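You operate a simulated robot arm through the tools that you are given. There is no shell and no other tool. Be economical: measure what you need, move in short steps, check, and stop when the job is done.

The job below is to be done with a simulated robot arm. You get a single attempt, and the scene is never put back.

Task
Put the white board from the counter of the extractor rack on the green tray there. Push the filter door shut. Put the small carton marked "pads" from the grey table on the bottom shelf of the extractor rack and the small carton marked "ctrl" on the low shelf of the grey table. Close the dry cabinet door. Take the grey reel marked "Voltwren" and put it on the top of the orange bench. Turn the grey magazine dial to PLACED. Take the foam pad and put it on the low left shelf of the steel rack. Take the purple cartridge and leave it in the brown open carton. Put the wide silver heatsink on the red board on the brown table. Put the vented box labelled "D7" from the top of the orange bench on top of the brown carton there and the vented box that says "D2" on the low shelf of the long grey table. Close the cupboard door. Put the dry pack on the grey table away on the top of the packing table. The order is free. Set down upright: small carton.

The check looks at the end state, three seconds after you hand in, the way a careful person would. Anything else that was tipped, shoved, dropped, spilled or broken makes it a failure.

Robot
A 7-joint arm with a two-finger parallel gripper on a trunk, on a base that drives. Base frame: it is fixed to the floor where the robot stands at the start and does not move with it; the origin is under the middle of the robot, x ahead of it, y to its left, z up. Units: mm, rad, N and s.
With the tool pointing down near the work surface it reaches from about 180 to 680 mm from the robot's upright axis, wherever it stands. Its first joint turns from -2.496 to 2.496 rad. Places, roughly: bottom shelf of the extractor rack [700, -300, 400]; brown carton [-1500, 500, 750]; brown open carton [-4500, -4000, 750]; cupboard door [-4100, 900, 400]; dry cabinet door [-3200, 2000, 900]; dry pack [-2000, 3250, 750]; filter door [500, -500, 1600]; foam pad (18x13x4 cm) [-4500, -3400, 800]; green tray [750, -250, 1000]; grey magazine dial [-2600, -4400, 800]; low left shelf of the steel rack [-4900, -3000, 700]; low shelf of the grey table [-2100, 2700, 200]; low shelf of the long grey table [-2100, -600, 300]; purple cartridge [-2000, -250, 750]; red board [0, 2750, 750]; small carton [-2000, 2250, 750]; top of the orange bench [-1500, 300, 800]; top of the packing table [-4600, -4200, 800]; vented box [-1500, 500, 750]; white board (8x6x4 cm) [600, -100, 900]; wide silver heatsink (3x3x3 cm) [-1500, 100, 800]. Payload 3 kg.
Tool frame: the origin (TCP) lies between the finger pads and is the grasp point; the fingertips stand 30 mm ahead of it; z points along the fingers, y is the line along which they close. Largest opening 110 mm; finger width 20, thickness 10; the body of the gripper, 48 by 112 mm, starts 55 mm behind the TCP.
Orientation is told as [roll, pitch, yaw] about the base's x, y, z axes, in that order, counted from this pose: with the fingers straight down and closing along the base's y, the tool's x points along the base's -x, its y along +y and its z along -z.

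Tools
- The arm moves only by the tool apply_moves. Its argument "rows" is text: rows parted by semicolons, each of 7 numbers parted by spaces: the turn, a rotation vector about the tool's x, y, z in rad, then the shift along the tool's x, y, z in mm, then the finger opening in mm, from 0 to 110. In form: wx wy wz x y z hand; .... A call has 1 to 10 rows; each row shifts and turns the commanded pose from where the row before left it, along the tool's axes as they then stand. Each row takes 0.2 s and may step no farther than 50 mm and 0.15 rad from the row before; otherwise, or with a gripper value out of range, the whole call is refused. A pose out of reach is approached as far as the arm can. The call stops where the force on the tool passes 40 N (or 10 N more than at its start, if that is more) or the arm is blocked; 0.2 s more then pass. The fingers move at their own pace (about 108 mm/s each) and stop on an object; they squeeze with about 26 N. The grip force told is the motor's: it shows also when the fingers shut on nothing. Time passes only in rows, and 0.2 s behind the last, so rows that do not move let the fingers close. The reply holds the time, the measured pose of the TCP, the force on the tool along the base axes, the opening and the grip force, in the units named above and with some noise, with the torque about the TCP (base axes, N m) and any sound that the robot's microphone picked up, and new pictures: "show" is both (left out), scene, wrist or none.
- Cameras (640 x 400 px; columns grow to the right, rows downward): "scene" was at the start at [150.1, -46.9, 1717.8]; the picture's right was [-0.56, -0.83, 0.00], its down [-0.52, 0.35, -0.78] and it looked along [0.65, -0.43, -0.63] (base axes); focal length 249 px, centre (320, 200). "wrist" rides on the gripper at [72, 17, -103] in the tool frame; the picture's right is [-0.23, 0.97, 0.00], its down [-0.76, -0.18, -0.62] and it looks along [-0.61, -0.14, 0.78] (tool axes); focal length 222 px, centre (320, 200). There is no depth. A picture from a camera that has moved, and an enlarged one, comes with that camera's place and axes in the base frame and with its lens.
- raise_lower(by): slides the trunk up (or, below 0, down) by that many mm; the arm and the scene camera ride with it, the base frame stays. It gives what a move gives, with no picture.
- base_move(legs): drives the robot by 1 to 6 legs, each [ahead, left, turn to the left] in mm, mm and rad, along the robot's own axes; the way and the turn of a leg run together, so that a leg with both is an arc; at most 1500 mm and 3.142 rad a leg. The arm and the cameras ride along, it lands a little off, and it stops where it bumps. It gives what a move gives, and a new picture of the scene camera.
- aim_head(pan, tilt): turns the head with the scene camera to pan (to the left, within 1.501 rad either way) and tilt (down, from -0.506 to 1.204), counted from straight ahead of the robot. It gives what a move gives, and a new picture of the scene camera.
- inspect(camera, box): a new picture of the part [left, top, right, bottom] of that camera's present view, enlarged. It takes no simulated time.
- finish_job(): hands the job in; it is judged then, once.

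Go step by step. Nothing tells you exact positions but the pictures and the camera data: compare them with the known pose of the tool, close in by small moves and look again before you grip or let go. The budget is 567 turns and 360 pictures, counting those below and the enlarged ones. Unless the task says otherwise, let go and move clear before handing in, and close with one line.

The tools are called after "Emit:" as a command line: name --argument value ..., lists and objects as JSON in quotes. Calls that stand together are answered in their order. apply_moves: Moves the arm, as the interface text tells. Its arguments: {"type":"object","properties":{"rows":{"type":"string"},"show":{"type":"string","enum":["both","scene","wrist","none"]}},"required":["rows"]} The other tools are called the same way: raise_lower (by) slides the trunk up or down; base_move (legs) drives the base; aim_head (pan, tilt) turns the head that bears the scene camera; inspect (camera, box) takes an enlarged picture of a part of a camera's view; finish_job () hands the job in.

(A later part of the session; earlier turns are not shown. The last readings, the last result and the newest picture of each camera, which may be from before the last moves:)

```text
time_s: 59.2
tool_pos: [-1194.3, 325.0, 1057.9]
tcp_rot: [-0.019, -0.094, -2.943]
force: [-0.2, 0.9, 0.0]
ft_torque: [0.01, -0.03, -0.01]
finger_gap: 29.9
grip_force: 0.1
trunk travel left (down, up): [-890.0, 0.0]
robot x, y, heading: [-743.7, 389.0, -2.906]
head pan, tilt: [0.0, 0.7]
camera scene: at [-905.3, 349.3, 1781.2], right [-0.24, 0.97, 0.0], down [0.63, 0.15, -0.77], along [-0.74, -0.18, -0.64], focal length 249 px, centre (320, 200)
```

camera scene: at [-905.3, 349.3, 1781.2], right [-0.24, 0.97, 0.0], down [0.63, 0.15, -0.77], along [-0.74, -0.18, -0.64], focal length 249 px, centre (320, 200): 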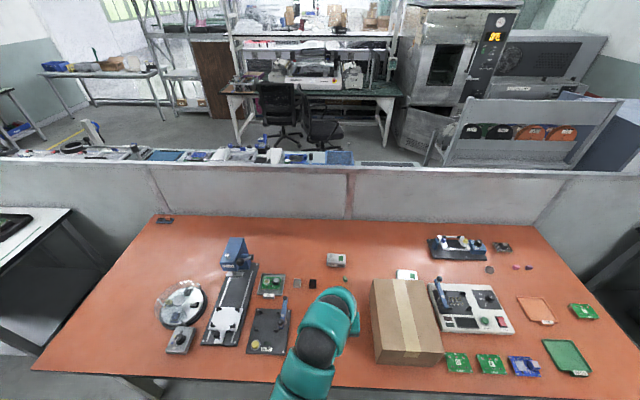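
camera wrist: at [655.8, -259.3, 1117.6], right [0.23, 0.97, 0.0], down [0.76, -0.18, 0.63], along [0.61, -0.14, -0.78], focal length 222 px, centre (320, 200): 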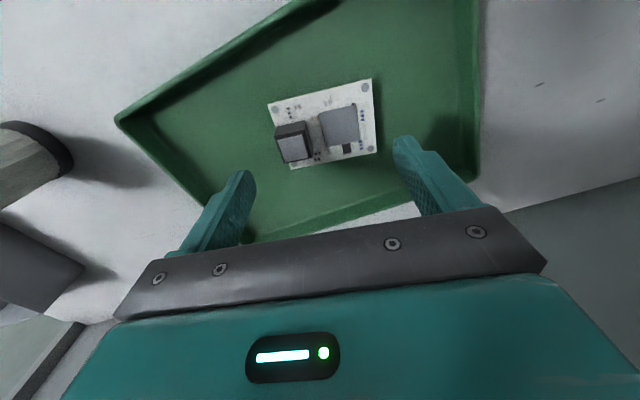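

This is a clear view of the bench. I'll enlarge the small parts and the white boxes.

Emit:
inspect --camera "scene" --box '[240, 235, 440, 360]'

Emit:
inspect --camera "scene" --box '[440, 90, 640, 215]'

Emit:
inspect --camera "scene" --box '[420, 220, 620, 390]'

```text
3.20 times, centred on (340, 298) of scene
camera zoom: at [-905.3, 349.3, 1781.2], right [-0.24, 0.97, 0.0], down [0.63, 0.15, -0.77], along [-0.74, -0.18, -0.64], focal length 798 px, centre (256, -112)
```

zoom: 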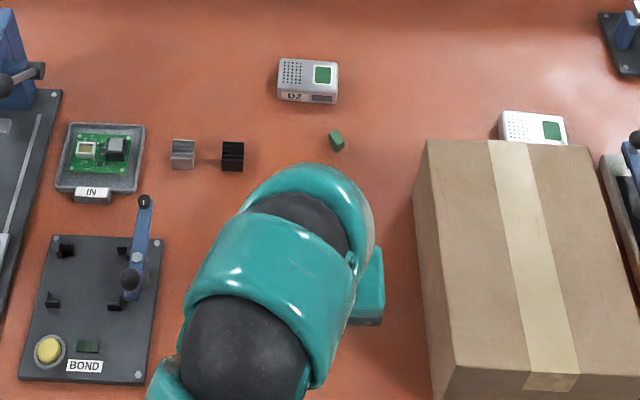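

```text
3.20 times, centred on (540, 152) of scene
camera zoom: at [-905.3, 349.3, 1781.2], right [-0.24, 0.97, 0.0], down [0.63, 0.15, -0.77], along [-0.74, -0.18, -0.64], focal length 798 px, centre (-384, 352)
```

zoom: 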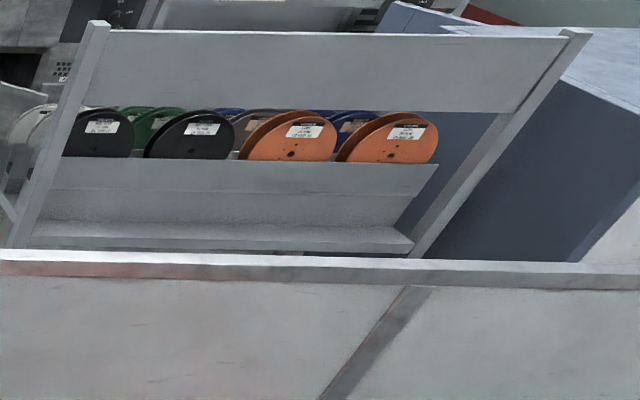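

```text
2.35 times, centred on (520, 305) of scene
camera zoom: at [-905.3, 349.3, 1781.2], right [-0.24, 0.97, 0.0], down [0.63, 0.15, -0.77], along [-0.74, -0.18, -0.64], focal length 587 px, centre (-151, -47)
```

zoom: 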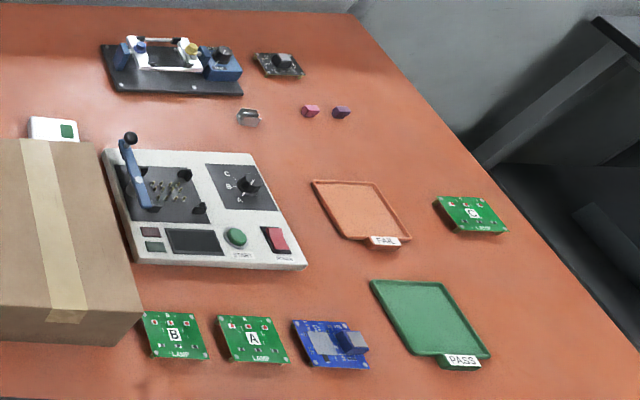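

The silver heatsink is near (-1467,107) and the D2 box near (-1629,251). The other box is behind the carton near (-1620,580). I'll look down to see how close my base can get to the bench.

Emit:
aim_head --pan 0.6 --tilt 1.2

```text
time_s: 60.2
tool_pos: [-1193.7, 323.2, 1058.6]
tcp_rot: [-0.019, -0.095, -2.943]
force: [-1.1, 0.6, 0.5]
ft_torque: [-0.01, 0.0, -0.02]
finger_gap: 30.0
grip_force: 0.0
trunk travel left (down, up): [-890.0, 0.0]
robot x, y, heading: [-745.2, 390.6, -2.903]
head pan, tilt: [0.6, 1.201]
camera scene: at [-860.2, 327.7, 1745.2], right [-0.74, 0.67, 0.0], down [0.62, 0.69, -0.36], along [-0.24, -0.27, -0.93], focal length 249 px, centre (320, 200)
```

scene: 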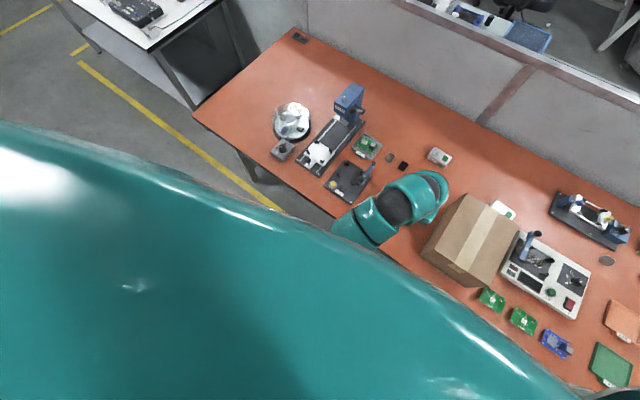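

There is no obstruction in front of me. I'll shift left 180 mm and creep forward 150 mm.

Emit:
base_move --legs '[[0, 180, 0], [150, 0, 0]]'

```text
time_s: 62.7
tool_pos: [-1297.1, 108.4, 1058.9]
tcp_rot: [-0.02, -0.091, -2.94]
force: [-1.2, -0.2, 0.1]
ft_torque: [0.0, -0.02, 0.03]
finger_gap: 30.1
grip_force: 0.2
trunk travel left (down, up): [-890.0, 0.0]
robot x, y, heading: [-843.0, 175.9, -2.899]
head pan, tilt: [0.6, 1.201]
camera scene: at [-963.6, 112.6, 1745.0], right [-0.75, 0.67, 0.0], down [0.62, 0.69, -0.36], along [-0.24, -0.27, -0.93], focal length 249 px, centre (320, 200)
```

scene: 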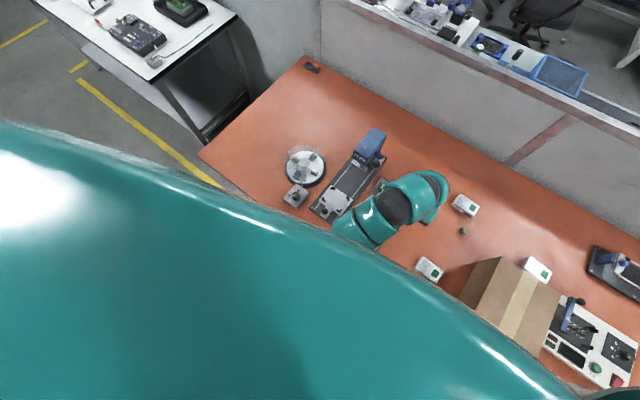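

I stopped without a bump, and there is a third white box near the bench front. I'll read the labels.

Emit:
inspect --camera "scene" --box '[400, 170, 580, 300]'

Emit:
aim_head --pan -0.25 --tilt 0.85

```text
3.08 times, centred on (490, 235) of scene
camera zoom: at [-963.6, 112.6, 1745.0], right [-0.75, 0.67, 0.0], down [0.62, 0.69, -0.36], along [-0.24, -0.27, -0.93], focal length 768 px, centre (-203, 92)
```

zoom: 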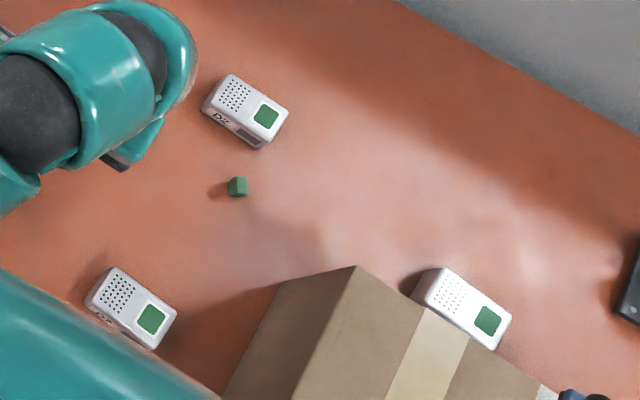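

```text
time_s: 63.9
tool_pos: [-1295.5, 109.5, 1059.0]
tcp_rot: [-0.018, -0.095, -2.94]
force: [-0.9, 0.9, -0.4]
ft_torque: [0.0, 0.01, 0.03]
finger_gap: 30.0
grip_force: 0.0
trunk travel left (down, up): [-890.0, 0.0]
robot x, y, heading: [-843.1, 170.9, -2.902]
head pan, tilt: [-0.25, 0.85]
camera scene: at [-1002.3, 155.7, 1768.9], right [0.01, 1.0, 0.0], down [0.75, -0.01, -0.66], along [-0.66, 0.01, -0.75], focal length 249 px, centre (320, 200)
```

scene: 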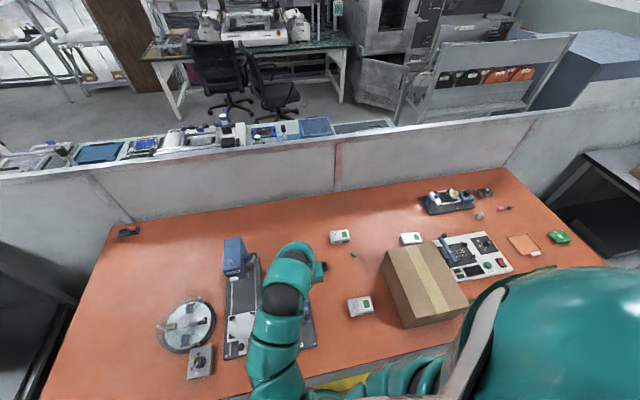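

Emit:
inspect --camera "scene" --box '[320, 220, 430, 330]'

```text
3.64 times, centred on (375, 275) of scene
camera zoom: at [-1002.3, 155.7, 1768.9], right [0.01, 1.0, 0.0], down [0.75, -0.01, -0.66], along [-0.66, 0.01, -0.75], focal length 907 px, centre (120, -73)
```

zoom: 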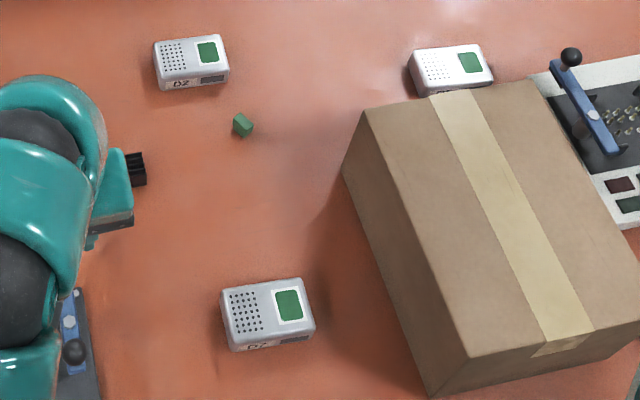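

The heatsink should be just beyond the hand. I'll straighten the tool, lower the trunk 180 mm and look with the wrist camera.

Emit:
raise_lower --by -150

Emit:
apply_moves --rows "0.018 0.09 0 -20 0 0 80;0 0 0 -40 0 0 80;0 0 0 -30 0 0 80" --show "both"

```text
time_s: 65.6
tool_pos: [-1296.0, 108.5, 908.1]
tcp_rot: [-0.019, -0.095, -2.941]
force: [-0.7, -0.2, -0.8]
ft_torque: [0.0, -0.03, -0.01]
finger_gap: 30.1
grip_force: 0.1
trunk travel left (down, up): [-740.0, 150.0]
robot x, y, heading: [-845.9, 173.8, -2.902]
head pan, tilt: [-0.25, 0.85]
```

```text
time_s: 66.4
tool_pos: [-1385.3, 93.6, 909.5]
tcp_rot: [-0.038, -0.003, -2.944]
force: [-0.6, 0.1, 0.9]
ft_torque: [-0.03, -0.01, 0.02]
finger_gap: 80.2
grip_force: 0.0
trunk travel left (down, up): [-740.0, 150.0]
robot x, y, heading: [-846.4, 168.4, -2.897]
head pan, tilt: [-0.25, 0.85]
camera scene: at [-1003.4, 155.6, 1618.8], right [0.01, 1.0, 0.0], down [0.75, -0.01, -0.66], along [-0.66, 0.01, -0.75], focal length 249 px, centre (320, 200)
camera wrist: at [-1309.2, 87.1, 1011.4], right [-0.03, -1.0, -0.04], down [-0.78, 0.0, 0.63], along [-0.63, 0.05, -0.78], focal length 222 px, centre (320, 200)
```

scene: 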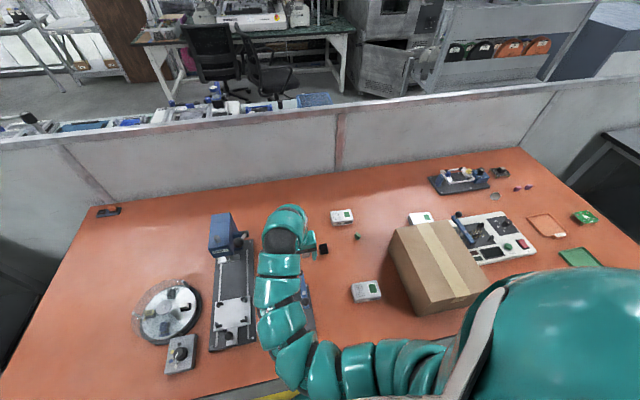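
wrist: 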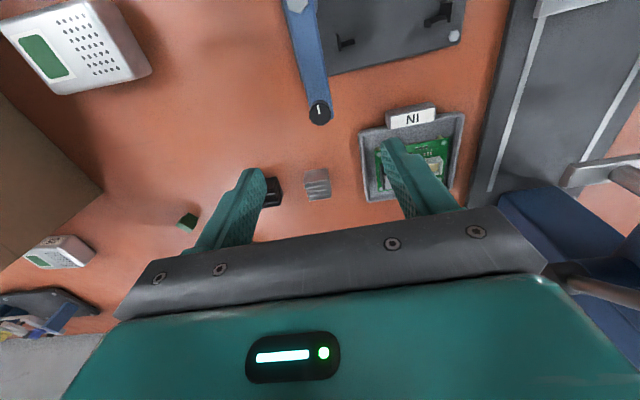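

The silver heatsink is between the black one and the IN tray, near (-1446,102). I'll enlarge it to see how it is turned.

Emit:
inspect --camera "wrist" --box '[240, 130, 400, 230]'

```text
4.00 times, centred on (320, 180) of wrist
camera zoom: at [-1309.2, 87.1, 1011.4], right [-0.03, -1.0, -0.04], down [-0.78, 0.0, 0.63], along [-0.63, 0.05, -0.78], focal length 888 px, centre (320, 280)
```

zoom: 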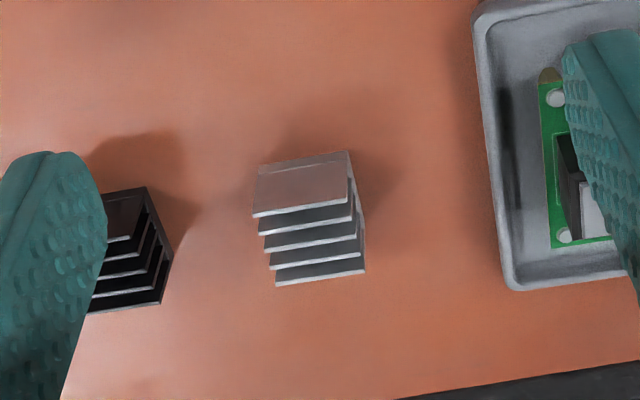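

The heatsink's fins line up with the closing axis, and its centre is near (-1472,104), with the bench top at about 768. I'll move over it and descend part way.

Emit:
apply_moves --rows "-0.038 0 0 -28 -9 0 50;0 0 0 -28 -9 10 50;0 0 0 -27 -9 20 50;0 0 0 0 0 20 50" --show "wrist"

```text
time_s: 67.4
tool_pos: [-1472.0, 102.3, 860.6]
tcp_rot: [0.002, -0.005, -2.945]
force: [-0.1, 0.1, -0.7]
ft_torque: [0.01, 0.02, 0.01]
finger_gap: 50.0
grip_force: 0.1
trunk travel left (down, up): [-740.0, 150.0]
robot x, y, heading: [-842.8, 171.1, -2.904]
head pan, tilt: [-0.25, 0.85]
camera wrist: at [-1396.5, 99.9, 962.6], right [-0.03, -1.0, 0.0], down [-0.78, 0.03, 0.62], along [-0.62, 0.02, -0.78], focal length 222 px, centre (320, 200)
```

wrist: 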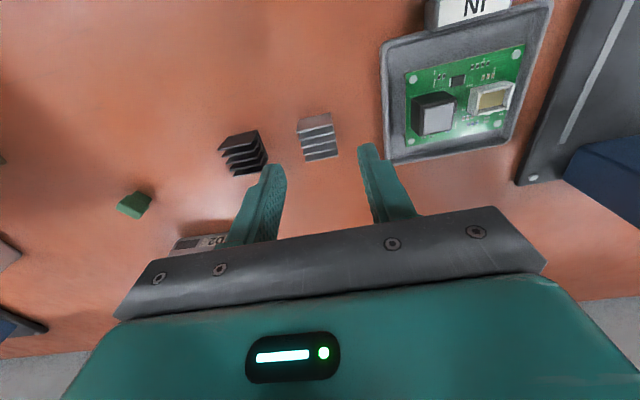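

The heatsink is well centred, so I'll descend to about z 804.

Emit:
apply_moves --rows "0 0 0 0 0 25 46;0 0 0 0 0 20 46;0 0 0 0 0 9 46" --show "wrist"

```text
time_s: 68.2
tool_pos: [-1471.1, 102.5, 806.7]
tcp_rot: [0.003, -0.003, -2.946]
force: [0.2, 0.5, 0.2]
ft_torque: [-0.02, 0.01, -0.04]
finger_gap: 46.2
grip_force: 0.0
trunk travel left (down, up): [-740.0, 150.0]
robot x, y, heading: [-846.1, 172.0, -2.901]
head pan, tilt: [-0.25, 0.85]
camera wrist: at [-1395.8, 98.7, 909.1], right [-0.03, -1.0, 0.0], down [-0.78, 0.03, 0.63], along [-0.63, 0.02, -0.78], focal length 222 px, centre (320, 200)
```

wrist: 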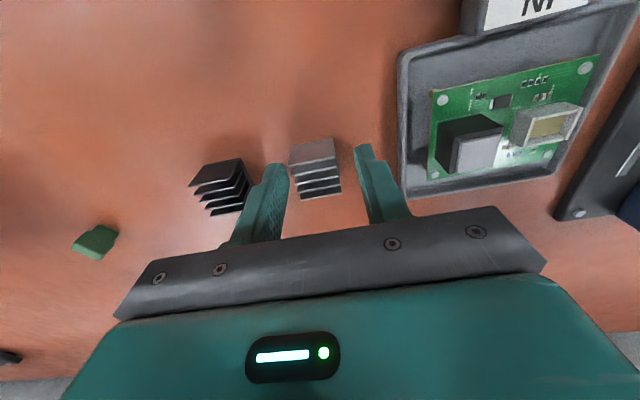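

The heatsink is about 3 mm left of centre. I'll correct that, go down 4 mm and close.

Emit:
apply_moves --rows "0 0 0 0 -3 2 46;0 0 0 0 0 3 46;0 0 0 0 0 0 20;0 0 0 0 0 0 20;0 0 0 0 0 -10 20;0 0 0 0 0 -40 20" --show "wrist"

```text
time_s: 69.6
tool_pos: [-1470.6, 105.7, 852.9]
tcp_rot: [0.0, -0.003, -2.941]
force: [0.8, 0.1, -1.2]
ft_torque: [-0.04, 0.01, 0.03]
finger_gap: 28.8
grip_force: 26.1
trunk travel left (down, up): [-740.0, 150.0]
robot x, y, heading: [-845.1, 173.2, -2.898]
head pan, tilt: [-0.25, 0.85]
camera wrist: at [-1394.3, 103.4, 955.2], right [-0.03, -1.0, 0.0], down [-0.78, 0.02, 0.63], along [-0.62, 0.02, -0.78], focal length 222 px, centre (320, 200)
```

wrist: 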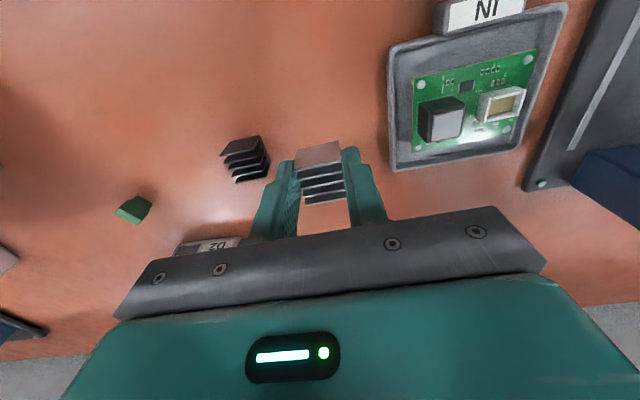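

The heatsink is held firmly. I'll raise the trunk, pull the arm in and back away from the bench.

Emit:
raise_lower --by 130

Emit:
apply_moves --rows "0 0 0 40 0 -10 20;0 0 0 40 0 -10 20;0 0 0 40 0 -10 20;0 0 0 40 0 -10 20;0 0 0 40 0 -10 20" --show "none"

Emit:
base_move --legs '[[-350, 0, 0]]'

```text
time_s: 71.2
tool_pos: [-1470.8, 106.8, 982.6]
tcp_rot: [0.003, -0.003, -2.945]
force: [1.2, 0.1, -0.2]
ft_torque: [-0.03, 0.02, 0.01]
finger_gap: 28.6
grip_force: 25.7
trunk travel left (down, up): [-870.0, 20.0]
robot x, y, heading: [-842.0, 174.7, -2.902]
head pan, tilt: [-0.25, 0.85]
```

```text
time_s: 72.4
tool_pos: [-1273.1, 145.4, 1032.3]
tcp_rot: [0.002, -0.003, -2.944]
force: [0.0, 0.1, -0.4]
ft_torque: [0.0, 0.01, 0.0]
finger_gap: 28.9
grip_force: 25.9
trunk travel left (down, up): [-870.0, 20.0]
robot x, y, heading: [-844.0, 173.2, -2.898]
head pan, tilt: [-0.25, 0.85]
```

```text
time_s: 74.7
tool_pos: [-932.8, 227.9, 1032.2]
tcp_rot: [0.002, -0.005, -2.939]
force: [-0.3, 0.6, -0.6]
ft_torque: [0.02, -0.02, 0.01]
finger_gap: 28.9
grip_force: 25.7
trunk travel left (down, up): [-870.0, 20.0]
robot x, y, heading: [-506.6, 256.6, -2.896]
head pan, tilt: [-0.25, 0.85]
camera scene: at [-659.6, 239.8, 1749.0], right [0.0, 1.0, 0.0], down [0.75, 0.0, -0.66], along [-0.66, 0.0, -0.75], focal length 249 px, centre (320, 200)
```

scene: 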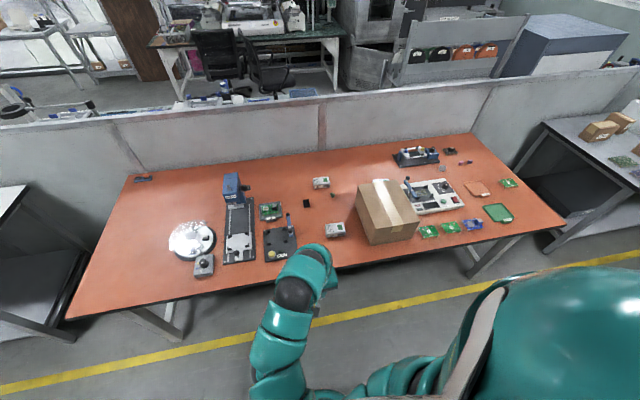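

The lane between the tables runs north-west along (-0.21,0.98). I'll drive up it to the brown table.

Emit:
base_move --legs '[[0, 0, -1.607], [1200, 0, 0], [1100, 0, 0], [0, 0, -1.57]]'

Emit:
aim_head --pan 0 --tilt 0.7

```text
time_s: 93.7
tool_pos: [-509.9, 2505.0, 1031.8]
tcp_rot: [0.001, -0.003, 0.142]
force: [0.1, 0.3, -0.7]
ft_torque: [0.0, 0.01, 0.03]
finger_gap: 28.7
grip_force: 26.2
trunk travel left (down, up): [-870.0, 20.0]
robot x, y, heading: [-942.1, 2500.8, 0.184]
head pan, tilt: [-0.25, 0.85]
camera scene: at [-785.4, 2511.6, 1748.9], right [-0.07, -1.0, 0.0], down [-0.75, 0.05, -0.66], along [0.66, -0.04, -0.75], focal length 249 px, centre (320, 200)
```

scene: 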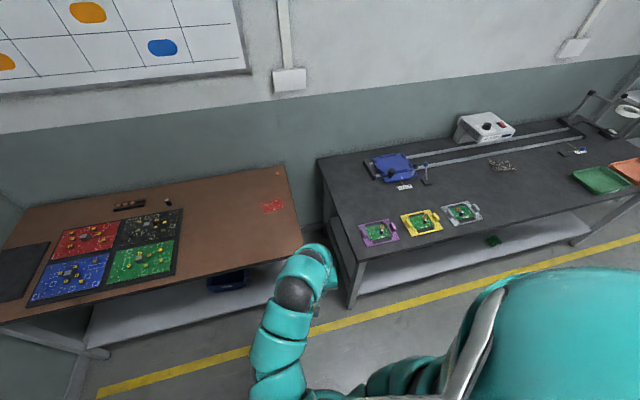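

```text
time_s: 94.5
tool_pos: [-512.0, 2503.7, 1033.1]
tcp_rot: [0.002, -0.004, 0.142]
force: [-0.4, 0.3, -0.1]
ft_torque: [0.04, 0.01, 0.0]
finger_gap: 28.7
grip_force: 26.0
trunk travel left (down, up): [-870.0, 20.0]
robot x, y, heading: [-941.3, 2501.1, 0.188]
head pan, tilt: [0.0, 0.7]
camera scene: at [-779.9, 2532.3, 1761.1], right [0.18, -0.98, 0.0], down [-0.63, -0.12, -0.76], along [0.75, 0.14, -0.64], focal length 249 px, centre (320, 200)
```

scene: 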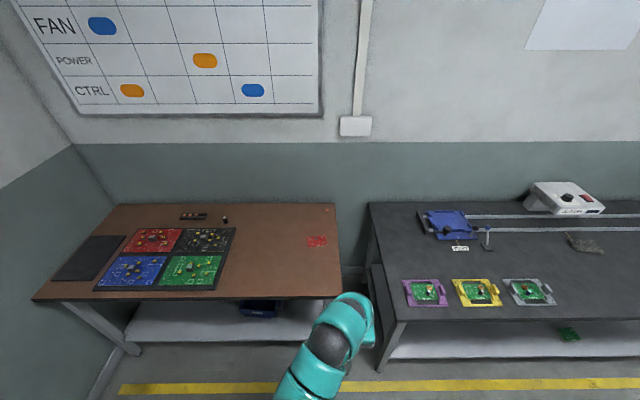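

There is a small red board on the right of the brown table near (45,2700), which matches the given place. I'll enlarge it.

Emit:
inspect --camera "scene" --box '[270, 210, 370, 275]'

```text
6.15 times, centred on (320, 242) of scene
camera zoom: at [-779.9, 2532.3, 1761.1], right [0.18, -0.98, 0.0], down [-0.63, -0.12, -0.76], along [0.75, 0.14, -0.64], focal length 1535 px, centre (320, -62)
```

zoom: 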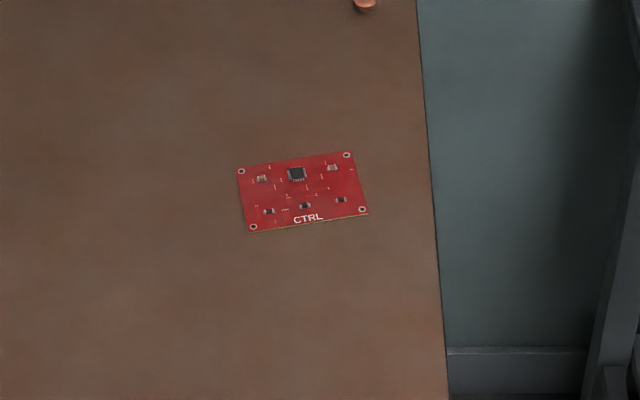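

It is a small red CTRL board near (46,2700). I'll drive 400 mm closer.

Emit:
base_move --legs '[[400, 0, 0]]'

Emit:
raise_lower --by -110

Emit:
apply_moves --rows "0 0 0 -42 15 0 20;0 0 0 -42 15 0 20;0 0 0 -42 15 0 20" --show "wrist"

```text
time_s: 97.0
tool_pos: [-112.9, 2579.5, 1030.0]
tcp_rot: [0.003, -0.002, 0.146]
force: [-0.8, -0.2, -0.1]
ft_torque: [-0.03, -0.01, -0.03]
finger_gap: 28.6
grip_force: 25.6
trunk travel left (down, up): [-870.0, 20.0]
robot x, y, heading: [-543.5, 2577.4, 0.189]
head pan, tilt: [0.0, 0.7]
camera scene: at [-381.7, 2607.5, 1761.0], right [0.19, -0.98, 0.0], down [-0.63, -0.12, -0.76], along [0.75, 0.14, -0.64], focal length 249 px, centre (320, 200)
```

scene: 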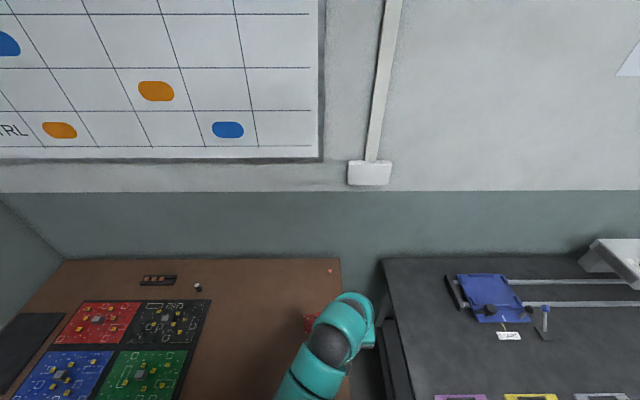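

```text
time_s: 98.4
tool_pos: [-113.3, 2579.9, 922.1]
tcp_rot: [0.002, -0.003, 0.145]
force: [0.6, -0.5, -0.8]
ft_torque: [-0.01, -0.01, -0.02]
finger_gap: 29.0
grip_force: 26.1
trunk travel left (down, up): [-760.0, 130.0]
robot x, y, heading: [-545.2, 2573.7, 0.189]
head pan, tilt: [0.0, 0.7]
```

```text
time_s: 99.2
tool_pos: [7.0, 2641.6, 919.8]
tcp_rot: [0.003, -0.004, 0.144]
force: [0.7, 0.5, -0.1]
ft_torque: [-0.03, 0.04, 0.04]
finger_gap: 28.7
grip_force: 25.6
trunk travel left (down, up): [-760.0, 130.0]
robot x, y, heading: [-541.4, 2575.7, 0.186]
head pan, tilt: [0.0, 0.7]
camera wrist: at [-67.0, 2648.0, 1021.7], right [0.09, 1.0, 0.0], down [0.78, -0.07, 0.62], along [0.62, -0.05, -0.78], focal length 222 px, centre (320, 200)
```

wrist: 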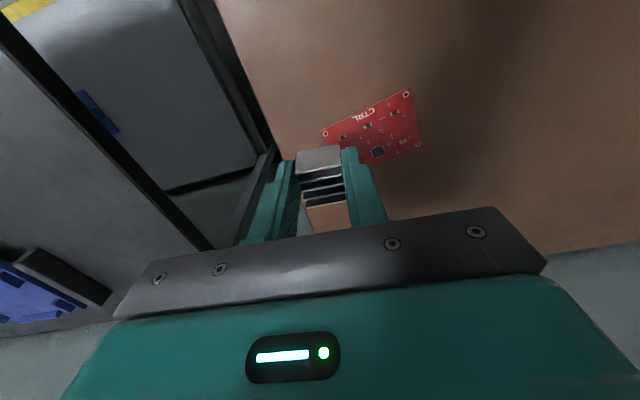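

The red board's centre is at (45,2700), in agreement with the earlier estimate. I'll move over it and go down to about z 840.

Emit:
apply_moves --rows "0 0 0 -23 26 0 20;0 0 0 -23 26 0 20;0 0 0 0 0 40 20;0 0 0 0 0 38 20" --show "wrist"

```text
time_s: 100.2
tool_pos: [41.6, 2700.2, 841.5]
tcp_rot: [0.002, -0.003, 0.144]
force: [0.4, 0.8, -0.6]
ft_torque: [0.0, 0.02, -0.02]
finger_gap: 28.8
grip_force: 25.4
trunk travel left (down, up): [-760.0, 130.0]
robot x, y, heading: [-540.1, 2577.9, 0.189]
head pan, tilt: [0.0, 0.7]
camera wrist: at [-31.9, 2706.2, 944.7], right [0.08, 1.0, 0.0], down [0.78, -0.07, 0.63], along [0.62, -0.05, -0.78], focal length 222 px, centre (320, 200)
```

wrist: 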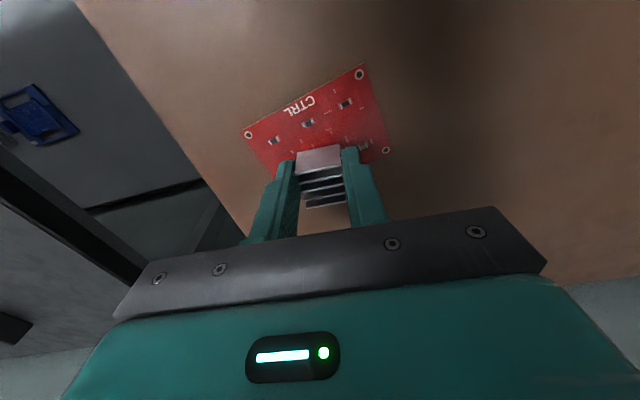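

The heatsink would land at the board's centre, half on the chip. I'll shift it 18 mm so it sits squarely over the chip, then lower it.

Emit:
apply_moves --rows "0 0 0 -17.5 4.2 0 20;0 0 0 0 0 15 20;0 0 0 0 0 8 20" --show "wrist"

```text
time_s: 101.0
tool_pos: [61.0, 2708.1, 823.5]
tcp_rot: [0.006, -0.011, 0.144]
force: [1.4, 1.5, 16.1]
ft_torque: [-0.03, 0.01, -0.03]
finger_gap: 28.6
grip_force: 25.7
trunk travel left (down, up): [-760.0, 130.0]
robot x, y, heading: [-544.2, 2573.8, 0.183]
head pan, tilt: [0.0, 0.7]
camera wrist: at [-13.9, 2713.7, 924.7], right [0.09, 1.0, 0.01], down [0.77, -0.07, 0.63], along [0.63, -0.05, -0.78], focal length 222 px, centre (320, 200)
```

wrist: 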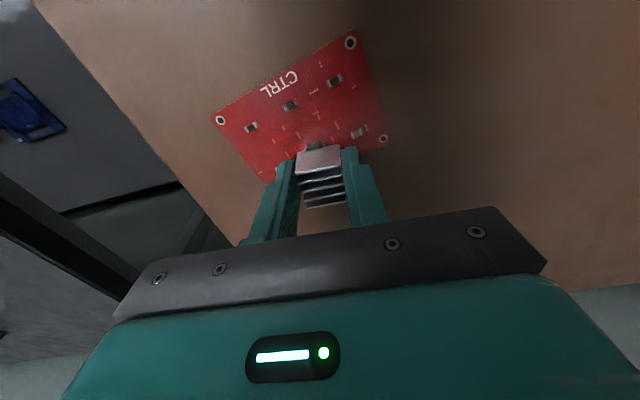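

Contact came at z 823, so the board is higher than I assumed, and the chip shows about 13 mm in front of the heatsink's centre. I'll lift, shift back and look again.

Emit:
apply_moves --rows "0 0 0 0 0 -8 20;0 0 0 12.5 -3.2 0 20;0 0 0 0 0 0 20" --show "none"

Emit:
inspect --camera "wrist" --box '[200, 10, 420, 240]'

```text
time_s: 101.8
tool_pos: [47.8, 2701.9, 827.8]
tcp_rot: [0.001, -0.002, 0.144]
force: [0.0, -0.3, -1.0]
ft_torque: [-0.02, 0.02, 0.0]
finger_gap: 28.7
grip_force: 25.8
trunk travel left (down, up): [-760.0, 130.0]
robot x, y, heading: [-541.8, 2576.3, 0.184]
head pan, tilt: [0.0, 0.7]
```

```text
1.74 times, centred on (310, 125) of wrist
camera zoom: at [-26.0, 2708.2, 930.2], right [0.08, 1.0, 0.0], down [0.78, -0.07, 0.63], along [0.62, -0.05, -0.78], focal length 386 px, centre (337, 330)
```

zoom: 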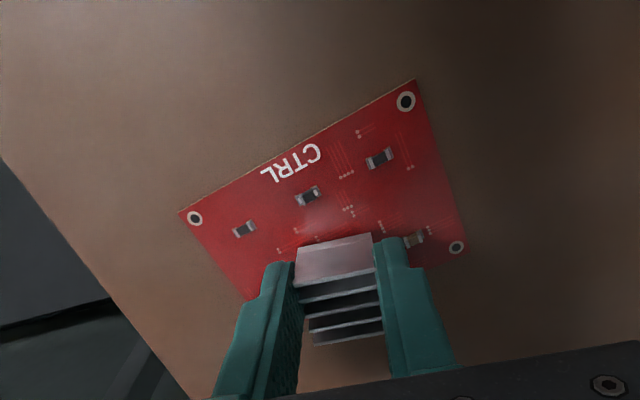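

The heatsink now covers the chip and stays inside the board. I'll nudge it back 3 mm, lower it and release.

Emit:
apply_moves --rows "0 0 0 3 0 0 20;0 0 0 0 0 2 20;0 0 0 0 0 2 20;0 0 0 0 0 1 20;0 0 0 0 0 0 20" --show "none"

```text
time_s: 103.0
tool_pos: [45.9, 2701.9, 822.9]
tcp_rot: [0.002, -0.003, 0.143]
force: [0.3, -0.4, 0.6]
ft_torque: [0.0, 0.03, -0.01]
finger_gap: 28.8
grip_force: 26.0
trunk travel left (down, up): [-760.0, 130.0]
robot x, y, heading: [-541.8, 2572.9, 0.19]
head pan, tilt: [0.0, 0.7]
```

Emit:
apply_moves --rows "0 0 0 0 0 1 20;0 0 0 0 0 1 20;0 0 0 0 0 1 20;0 0 0 0 0 1 20" --show "none"

```text
time_s: 104.0
tool_pos: [44.4, 2702.7, 822.4]
tcp_rot: [0.003, -0.009, 0.144]
force: [3.4, 0.6, 22.9]
ft_torque: [-0.06, -0.12, -0.02]
finger_gap: 28.8
grip_force: 25.8
trunk travel left (down, up): [-760.0, 130.0]
robot x, y, heading: [-543.2, 2575.9, 0.184]
head pan, tilt: [0.0, 0.7]
```

There is contact, so I'll ease up 1 mm and release.

Emit:
apply_moves --rows "0 0 0 0 0 -2 20;0 0 0 0 0 0 40;0 0 0 0 0 0 44;0 0 0 0 0 -20 44;0 0 0 0 0 -40 44;0 0 0 0 0 -40 44" --show "wrist"

```text
time_s: 105.4
tool_pos: [45.8, 2703.0, 922.6]
tcp_rot: [0.002, -0.006, 0.146]
force: [0.0, -0.3, -0.1]
ft_torque: [0.01, 0.02, -0.01]
finger_gap: 44.1
grip_force: 0.0
trunk travel left (down, up): [-760.0, 130.0]
robot x, y, heading: [-547.1, 2572.7, 0.187]
head pan, tilt: [0.0, 0.7]
camera wrist: at [-27.6, 2708.2, 1025.4], right [0.08, 1.0, 0.0], down [0.78, -0.07, 0.63], along [0.62, -0.05, -0.78], focal length 222 px, centre (320, 200)
```

wrist: 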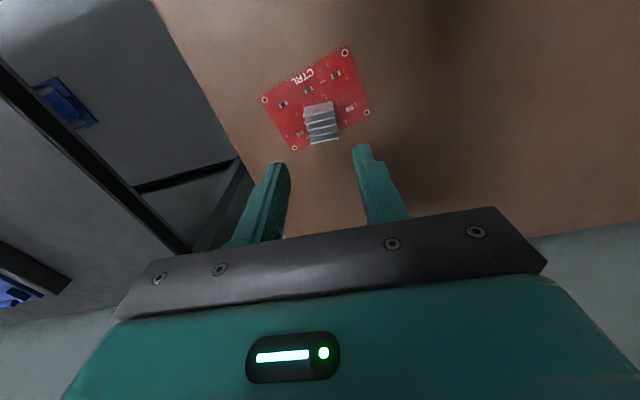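

The heatsink rests on the red board. I'll retract, back off and turn to the grey table across the lane.

Emit:
apply_moves --rows "0 0 0 40 0 -10 44;0 0 0 40 0 -10 44;0 0 0 40 0 -10 44;0 0 0 40 0 -10 44;0 0 0 20 0 -10 44" --show "none"

Emit:
raise_lower --by 110

Emit:
base_move --legs '[[-420, 0, 0], [0, 0, 3.14]]'

```text
time_s: 106.6
tool_pos: [-135.6, 2674.4, 967.1]
tcp_rot: [0.0, -0.013, 0.145]
force: [0.2, 0.8, 0.0]
ft_torque: [-0.02, 0.01, 0.0]
finger_gap: 43.7
grip_force: 0.1
out of reach, approached as far as the arm can: row 5
trunk travel left (down, up): [-760.0, 130.0]
robot x, y, heading: [-548.1, 2574.6, 0.188]
head pan, tilt: [0.0, 0.7]
```

```text
time_s: 108.0
tool_pos: [-135.3, 2675.8, 1077.6]
tcp_rot: [0.0, -0.013, 0.146]
force: [-0.4, -0.3, 1.2]
ft_torque: [-0.01, -0.02, -0.01]
finger_gap: 43.8
grip_force: 0.0
trunk travel left (down, up): [-870.0, 20.0]
robot x, y, heading: [-546.1, 2573.0, 0.192]
head pan, tilt: [0.0, 0.7]
```

```text
time_s: 118.0
tool_pos: [-1360.0, 2392.4, 1077.0]
tcp_rot: [0.001, -0.015, -2.981]
force: [-0.2, -0.7, -0.3]
ft_torque: [0.04, 0.0, -0.06]
finger_gap: 44.1
grip_force: 0.0
trunk travel left (down, up): [-870.0, 20.0]
robot x, y, heading: [-955.0, 2495.6, -2.936]
head pan, tilt: [0.0, 0.7]
camera scene: at [-1115.7, 2465.5, 1761.1], right [-0.2, 0.98, 0.0], down [0.63, 0.13, -0.76], along [-0.75, -0.15, -0.64], focal length 249 px, centre (320, 200)
```

scene: 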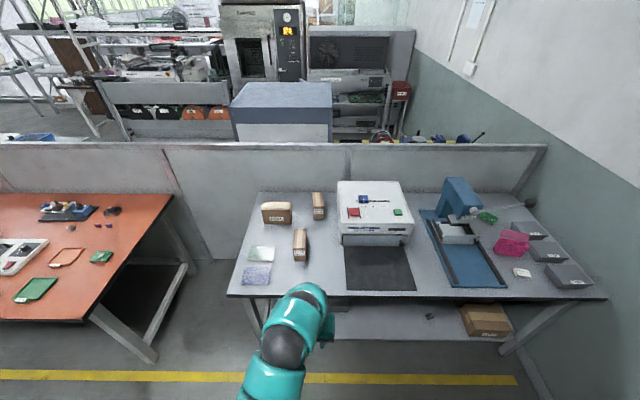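

The grey table carries three small cartons at its left. I'll enlarge them, the low shelf and the pink item.

Emit:
inspect --camera "scene" --box '[230, 180, 350, 290]'

Emit:
inspect --camera "scene" --box '[400, 170, 620, 350]'

```text
3.64 times, centred on (290, 235) of scene
camera zoom: at [-1115.7, 2465.5, 1761.1], right [-0.2, 0.98, 0.0], down [0.63, 0.13, -0.76], along [-0.75, -0.15, -0.64], focal length 907 px, centre (429, 73)
```

zoom: 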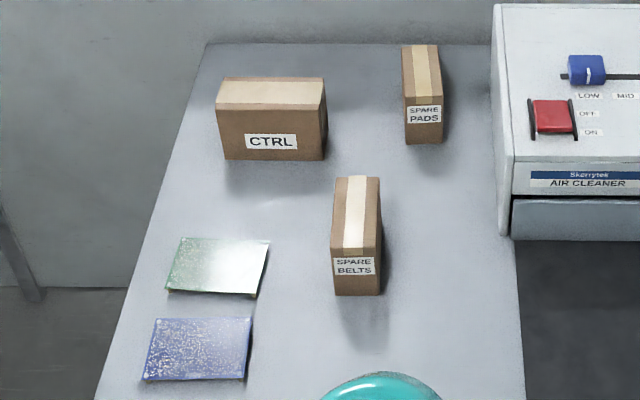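

```text
2.22 times, centred on (510, 260) of scene
camera zoom: at [-1115.7, 2465.5, 1761.1], right [-0.2, 0.98, 0.0], down [0.63, 0.13, -0.76], along [-0.75, -0.15, -0.64], focal length 554 px, centre (-102, 67)
```

zoom: 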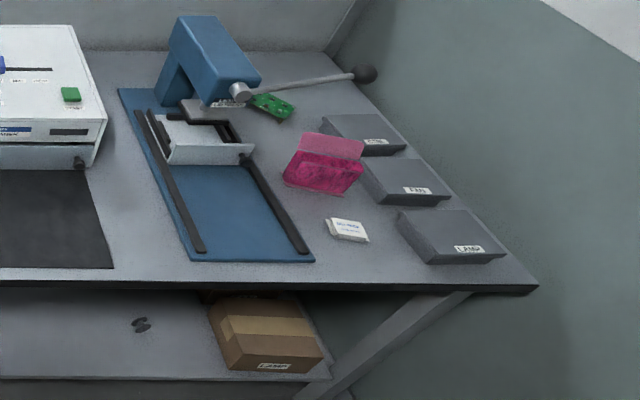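

CTRL is near (-2030,2045), PADS near (-2110,2260), and the white dry pack is at the far right. I'll first approach the left end of the table for CTRL.

Emit:
base_move --legs '[[0, 240, 0], [430, 0, 0]]'

Emit:
raise_lower --by -100

Emit:
apply_moves --rows "0 0 0 -45 0 0 90;0 0 0 -45 0 0 90;0 0 0 -45 0 0 90;0 0 0 -45 0 0 90" --show "wrist"

```text
time_s: 122.0
tool_pos: [-1727.3, 2074.5, 1077.8]
tcp_rot: [0.001, -0.014, -2.988]
force: [0.1, -0.7, 0.2]
ft_torque: [0.01, -0.02, -0.01]
finger_gap: 44.2
grip_force: 0.1
trunk travel left (down, up): [-870.0, 20.0]
robot x, y, heading: [-1320.8, 2180.4, -2.944]
head pan, tilt: [0.0, 0.7]
camera scene: at [-1482.8, 2147.7, 1761.0], right [-0.19, 0.98, 0.0], down [0.63, 0.13, -0.76], along [-0.75, -0.15, -0.64], focal length 249 px, centre (320, 200)
```

scene: 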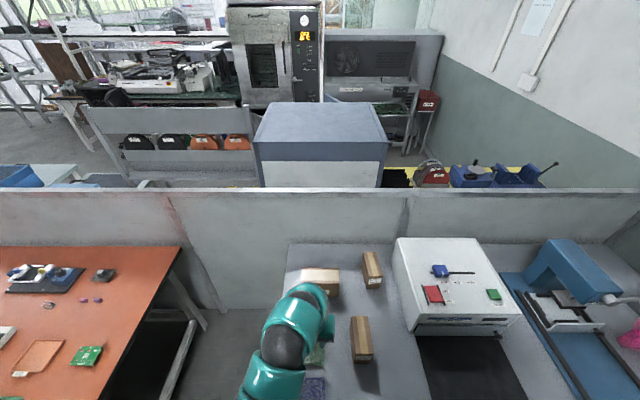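

```text
time_s: 123.3
tool_pos: [-1726.9, 2075.5, 977.5]
tcp_rot: [0.0, -0.013, -2.986]
force: [0.3, 0.2, -0.7]
ft_torque: [0.01, -0.01, 0.01]
finger_gap: 44.0
grip_force: 0.0
trunk travel left (down, up): [-770.0, 120.0]
robot x, y, heading: [-1319.7, 2177.0, -2.944]
head pan, tilt: [0.0, 0.7]
```

```text
time_s: 124.3
tool_pos: [-1909.2, 2058.4, 966.6]
tcp_rot: [0.0, -0.016, -2.986]
force: [-0.4, 0.5, -1.0]
ft_torque: [0.01, 0.0, 0.01]
finger_gap: 90.1
grip_force: 0.1
out of reach, approached as far as the arm can: row 1, 2
trunk travel left (down, up): [-770.0, 120.0]
robot x, y, heading: [-1316.8, 2177.0, -2.947]
head pan, tilt: [0.0, 0.7]
camera wrist: at [-1833.2, 2053.5, 1068.4], right [-0.07, -1.0, 0.0], down [-0.77, 0.06, 0.63], along [-0.63, 0.04, -0.77], focal length 222 px, centre (320, 200)
```

wrist: 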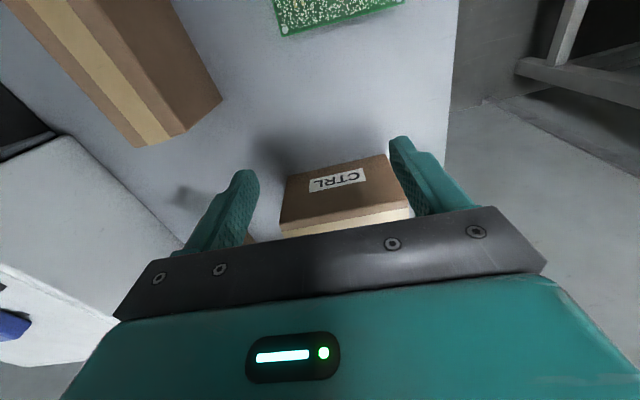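

CTRL is about 145 mm wide and 115 mm tall with its front at (-2004,2039), so it needs r≈740. I'll creep the base 70 mm closer, raising the hand a bit first.

Emit:
base_move --legs '[[70, 0, 0]]'

Emit:
apply_moves --rows "0 0 0 -30 0 0 90;0 0 0 -30 0 0 90;0 0 0 -20 0 0 90" --show "wrist"

```text
time_s: 125.4
tool_pos: [-1969.3, 2052.3, 967.7]
tcp_rot: [0.0, -0.018, -2.988]
force: [0.1, 0.0, 0.1]
ft_torque: [-0.01, 0.03, -0.02]
finger_gap: 90.0
grip_force: 0.1
trunk travel left (down, up): [-770.0, 120.0]
robot x, y, heading: [-1378.7, 2170.6, -2.948]
head pan, tilt: [0.0, 0.7]
stopped in leg 1: the robot was blocked; the commanded pose is now the measured one
camera scene: at [-1539.5, 2140.7, 1661.3], right [-0.19, 0.98, 0.0], down [0.63, 0.12, -0.77], along [-0.75, -0.15, -0.64], focal length 249 px, centre (320, 200)
```

scene: 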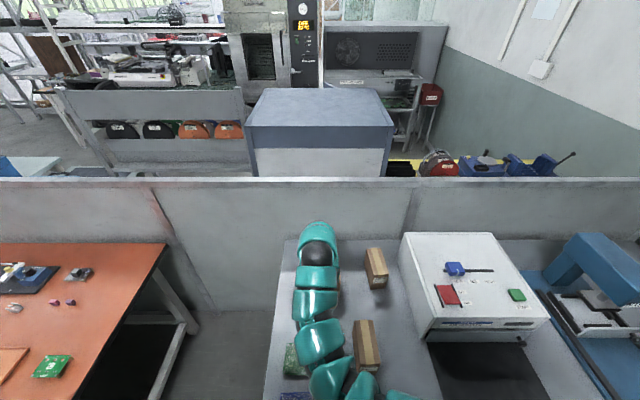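

```text
time_s: 126.2
tool_pos: [-2047.4, 2040.5, 968.6]
tcp_rot: [-0.001, -0.014, -2.989]
force: [-0.1, -0.2, 0.5]
ft_torque: [-0.05, 0.02, -0.01]
finger_gap: 90.1
grip_force: 0.1
trunk travel left (down, up): [-770.0, 120.0]
robot x, y, heading: [-1379.1, 2171.9, -2.945]
head pan, tilt: [0.0, 0.7]
camera wrist: at [-1971.1, 2033.7, 1069.9], right [-0.08, -1.0, 0.0], down [-0.77, 0.06, 0.63], along [-0.63, 0.05, -0.77], focal length 222 px, centre (320, 200)
```

wrist: 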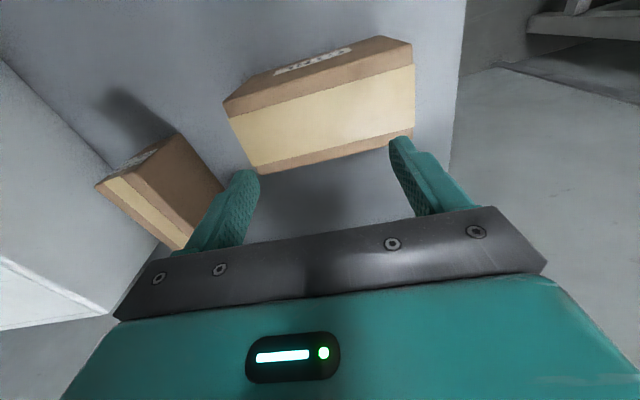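

The base touched at about 225 mm from the table edge, and CTRL's centre (-2038,2036) is now within reach. CTRL is 141×53 mm, so I'll back off a few mm and yaw the tool 90° to grip the 53 mm side.

Emit:
base_move --legs '[[-8, 0, 0]]'

Emit:
apply_moves --rows "0 0 0.15 0 0 0 90;0 0 0.15 0 0 0 90;0 0 0.15 0 0 0 90;0 0 0.15 0 0 0 90;0 0 0.15 0 0 0 90;0 0 0.15 0 0 0 90;0 0 0.15 0 0 0 90;0 0 0.15 0 0 0 90;0 0 0.15 0 0 0 90;0 0 0.15 0 0 0 90" --show "both"

```text
time_s: 127.0
tool_pos: [-2038.6, 2040.9, 969.7]
tcp_rot: [0.0, -0.019, -2.99]
force: [-1.4, 0.2, 0.3]
ft_torque: [0.0, -0.01, 0.01]
finger_gap: 90.0
grip_force: 0.1
trunk travel left (down, up): [-770.0, 120.0]
robot x, y, heading: [-1367.3, 2168.8, -2.94]
head pan, tilt: [0.0, 0.7]
camera scene: at [-1533.0, 2140.9, 1661.2], right [-0.19, 0.98, 0.0], down [0.63, 0.12, -0.77], along [-0.75, -0.15, -0.64], focal length 249 px, centre (320, 200)
```

scene: 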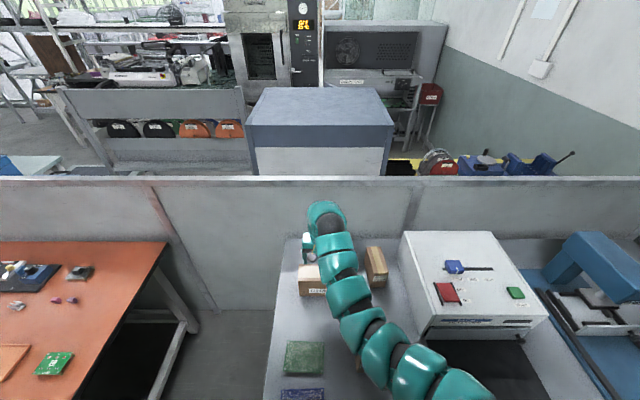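

```text
time_s: 129.2
tool_pos: [-2039.2, 2040.3, 968.4]
tcp_rot: [0.02, -0.001, 1.792]
force: [0.5, -0.5, -0.4]
ft_torque: [0.01, -0.01, -0.03]
finger_gap: 90.2
grip_force: 0.2
trunk travel left (down, up): [-770.0, 120.0]
robot x, y, heading: [-1370.3, 2173.1, -2.943]
head pan, tilt: [0.0, 0.7]
camera scene: at [-1533.5, 2140.8, 1661.1], right [-0.19, 0.98, 0.0], down [0.63, 0.12, -0.76], along [-0.75, -0.15, -0.64], focal length 249 px, centre (320, 200)
camera wrist: at [-2037.4, 1966.7, 1071.7], right [-1.0, 0.01, 0.02], down [0.02, 0.78, 0.62], along [-0.01, 0.62, -0.78], focal length 222 px, centre (320, 200)
```

scene: 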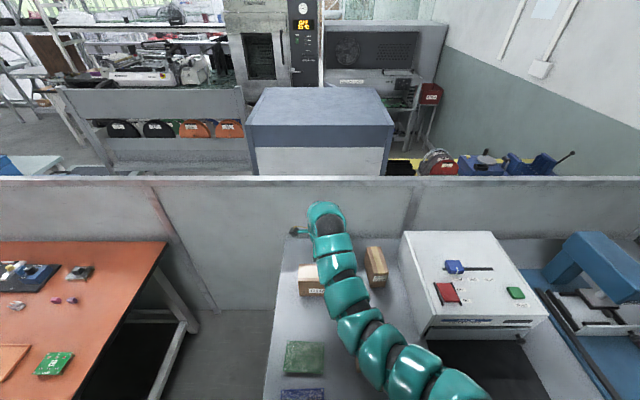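
wrist: 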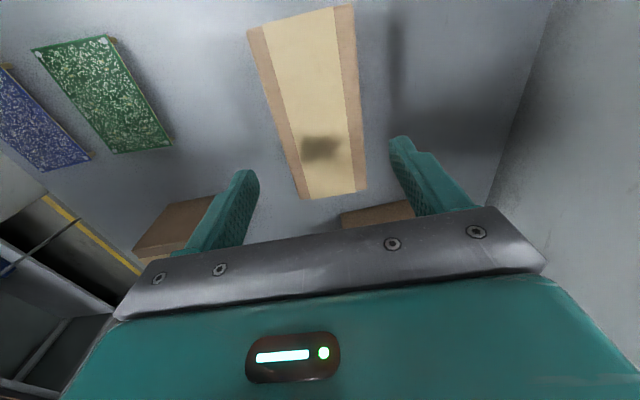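

CTRL is aligned beneath the fingers, about 60 mm across. I'll make a small correction and descend.

Emit:
apply_moves --rows "0 0 0.045 5 3 0 90;0 0 0 0 0 40 90;0 0 0 0 0 30 90" --show "wrist"

```text
time_s: 129.9
tool_pos: [-2042.2, 2035.7, 896.9]
tcp_rot: [0.017, -0.002, 1.75]
force: [0.5, -1.0, 0.7]
ft_torque: [0.01, 0.01, -0.03]
finger_gap: 90.1
grip_force: 0.0
trunk travel left (down, up): [-770.0, 120.0]
robot x, y, heading: [-1370.8, 2172.4, -2.947]
head pan, tilt: [0.0, 0.7]
camera wrist: at [-2043.0, 1960.5, 1000.7], right [-1.0, 0.05, 0.02], down [0.05, 0.78, 0.62], along [0.02, 0.62, -0.78], focal length 222 px, centre (320, 200)
```

wrist: 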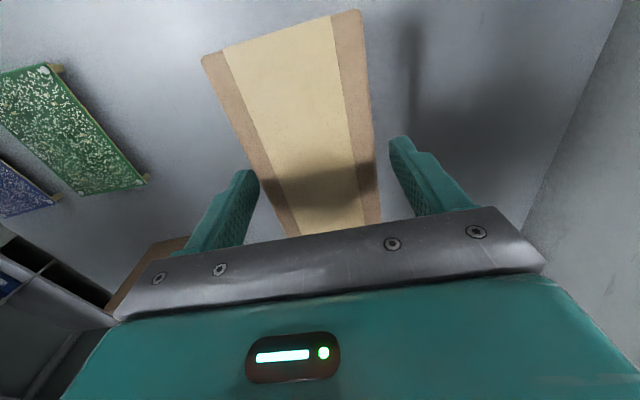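

The carton is between the fingers. I'll descend another 45 mm and grip.

Emit:
apply_moves --rows "0 0 0 0 0 25 90;0 0 0 0 0 20 90;0 0 0 0 0 0 45;0 0 0 0 0 0 45;0 0 0 0 0 0 45" --show "none"

Emit:
apply_moves --rows "0 0 0 0 0 -20 45;0 0 0 0 0 -40 45;0 0 0 0 0 -40 45" --show "wrist"

```text
time_s: 131.2
tool_pos: [-2042.0, 2035.2, 854.4]
tcp_rot: [0.015, -0.001, 1.751]
force: [0.2, -0.8, -0.3]
ft_torque: [0.0, 0.02, -0.01]
finger_gap: 74.3
grip_force: 26.4
trunk travel left (down, up): [-770.0, 120.0]
robot x, y, heading: [-1373.1, 2169.3, -2.948]
head pan, tilt: [0.0, 0.7]
```

```text
time_s: 131.9
tool_pos: [-2038.3, 2034.5, 955.5]
tcp_rot: [0.017, -0.001, 1.752]
force: [-0.3, 0.4, -4.5]
ft_torque: [-0.01, -0.01, -0.01]
finger_gap: 73.8
grip_force: 26.0
trunk travel left (down, up): [-770.0, 120.0]
robot x, y, heading: [-1366.3, 2170.4, -2.945]
head pan, tilt: [0.0, 0.7]
camera wrist: at [-2039.7, 1960.6, 1057.5], right [-1.0, 0.05, 0.02], down [0.05, 0.78, 0.62], along [0.02, 0.62, -0.78], focal length 222 px, centre (320, 200)
```

wrist: 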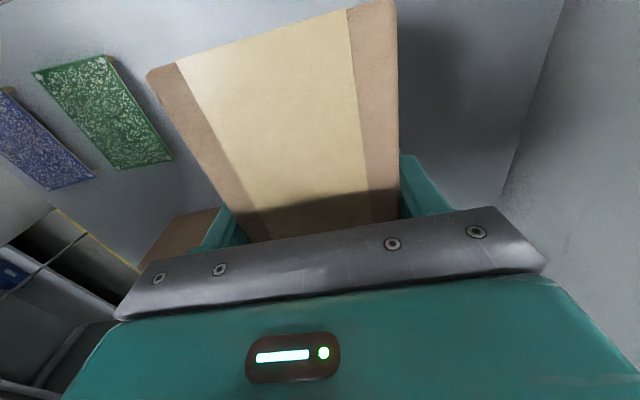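

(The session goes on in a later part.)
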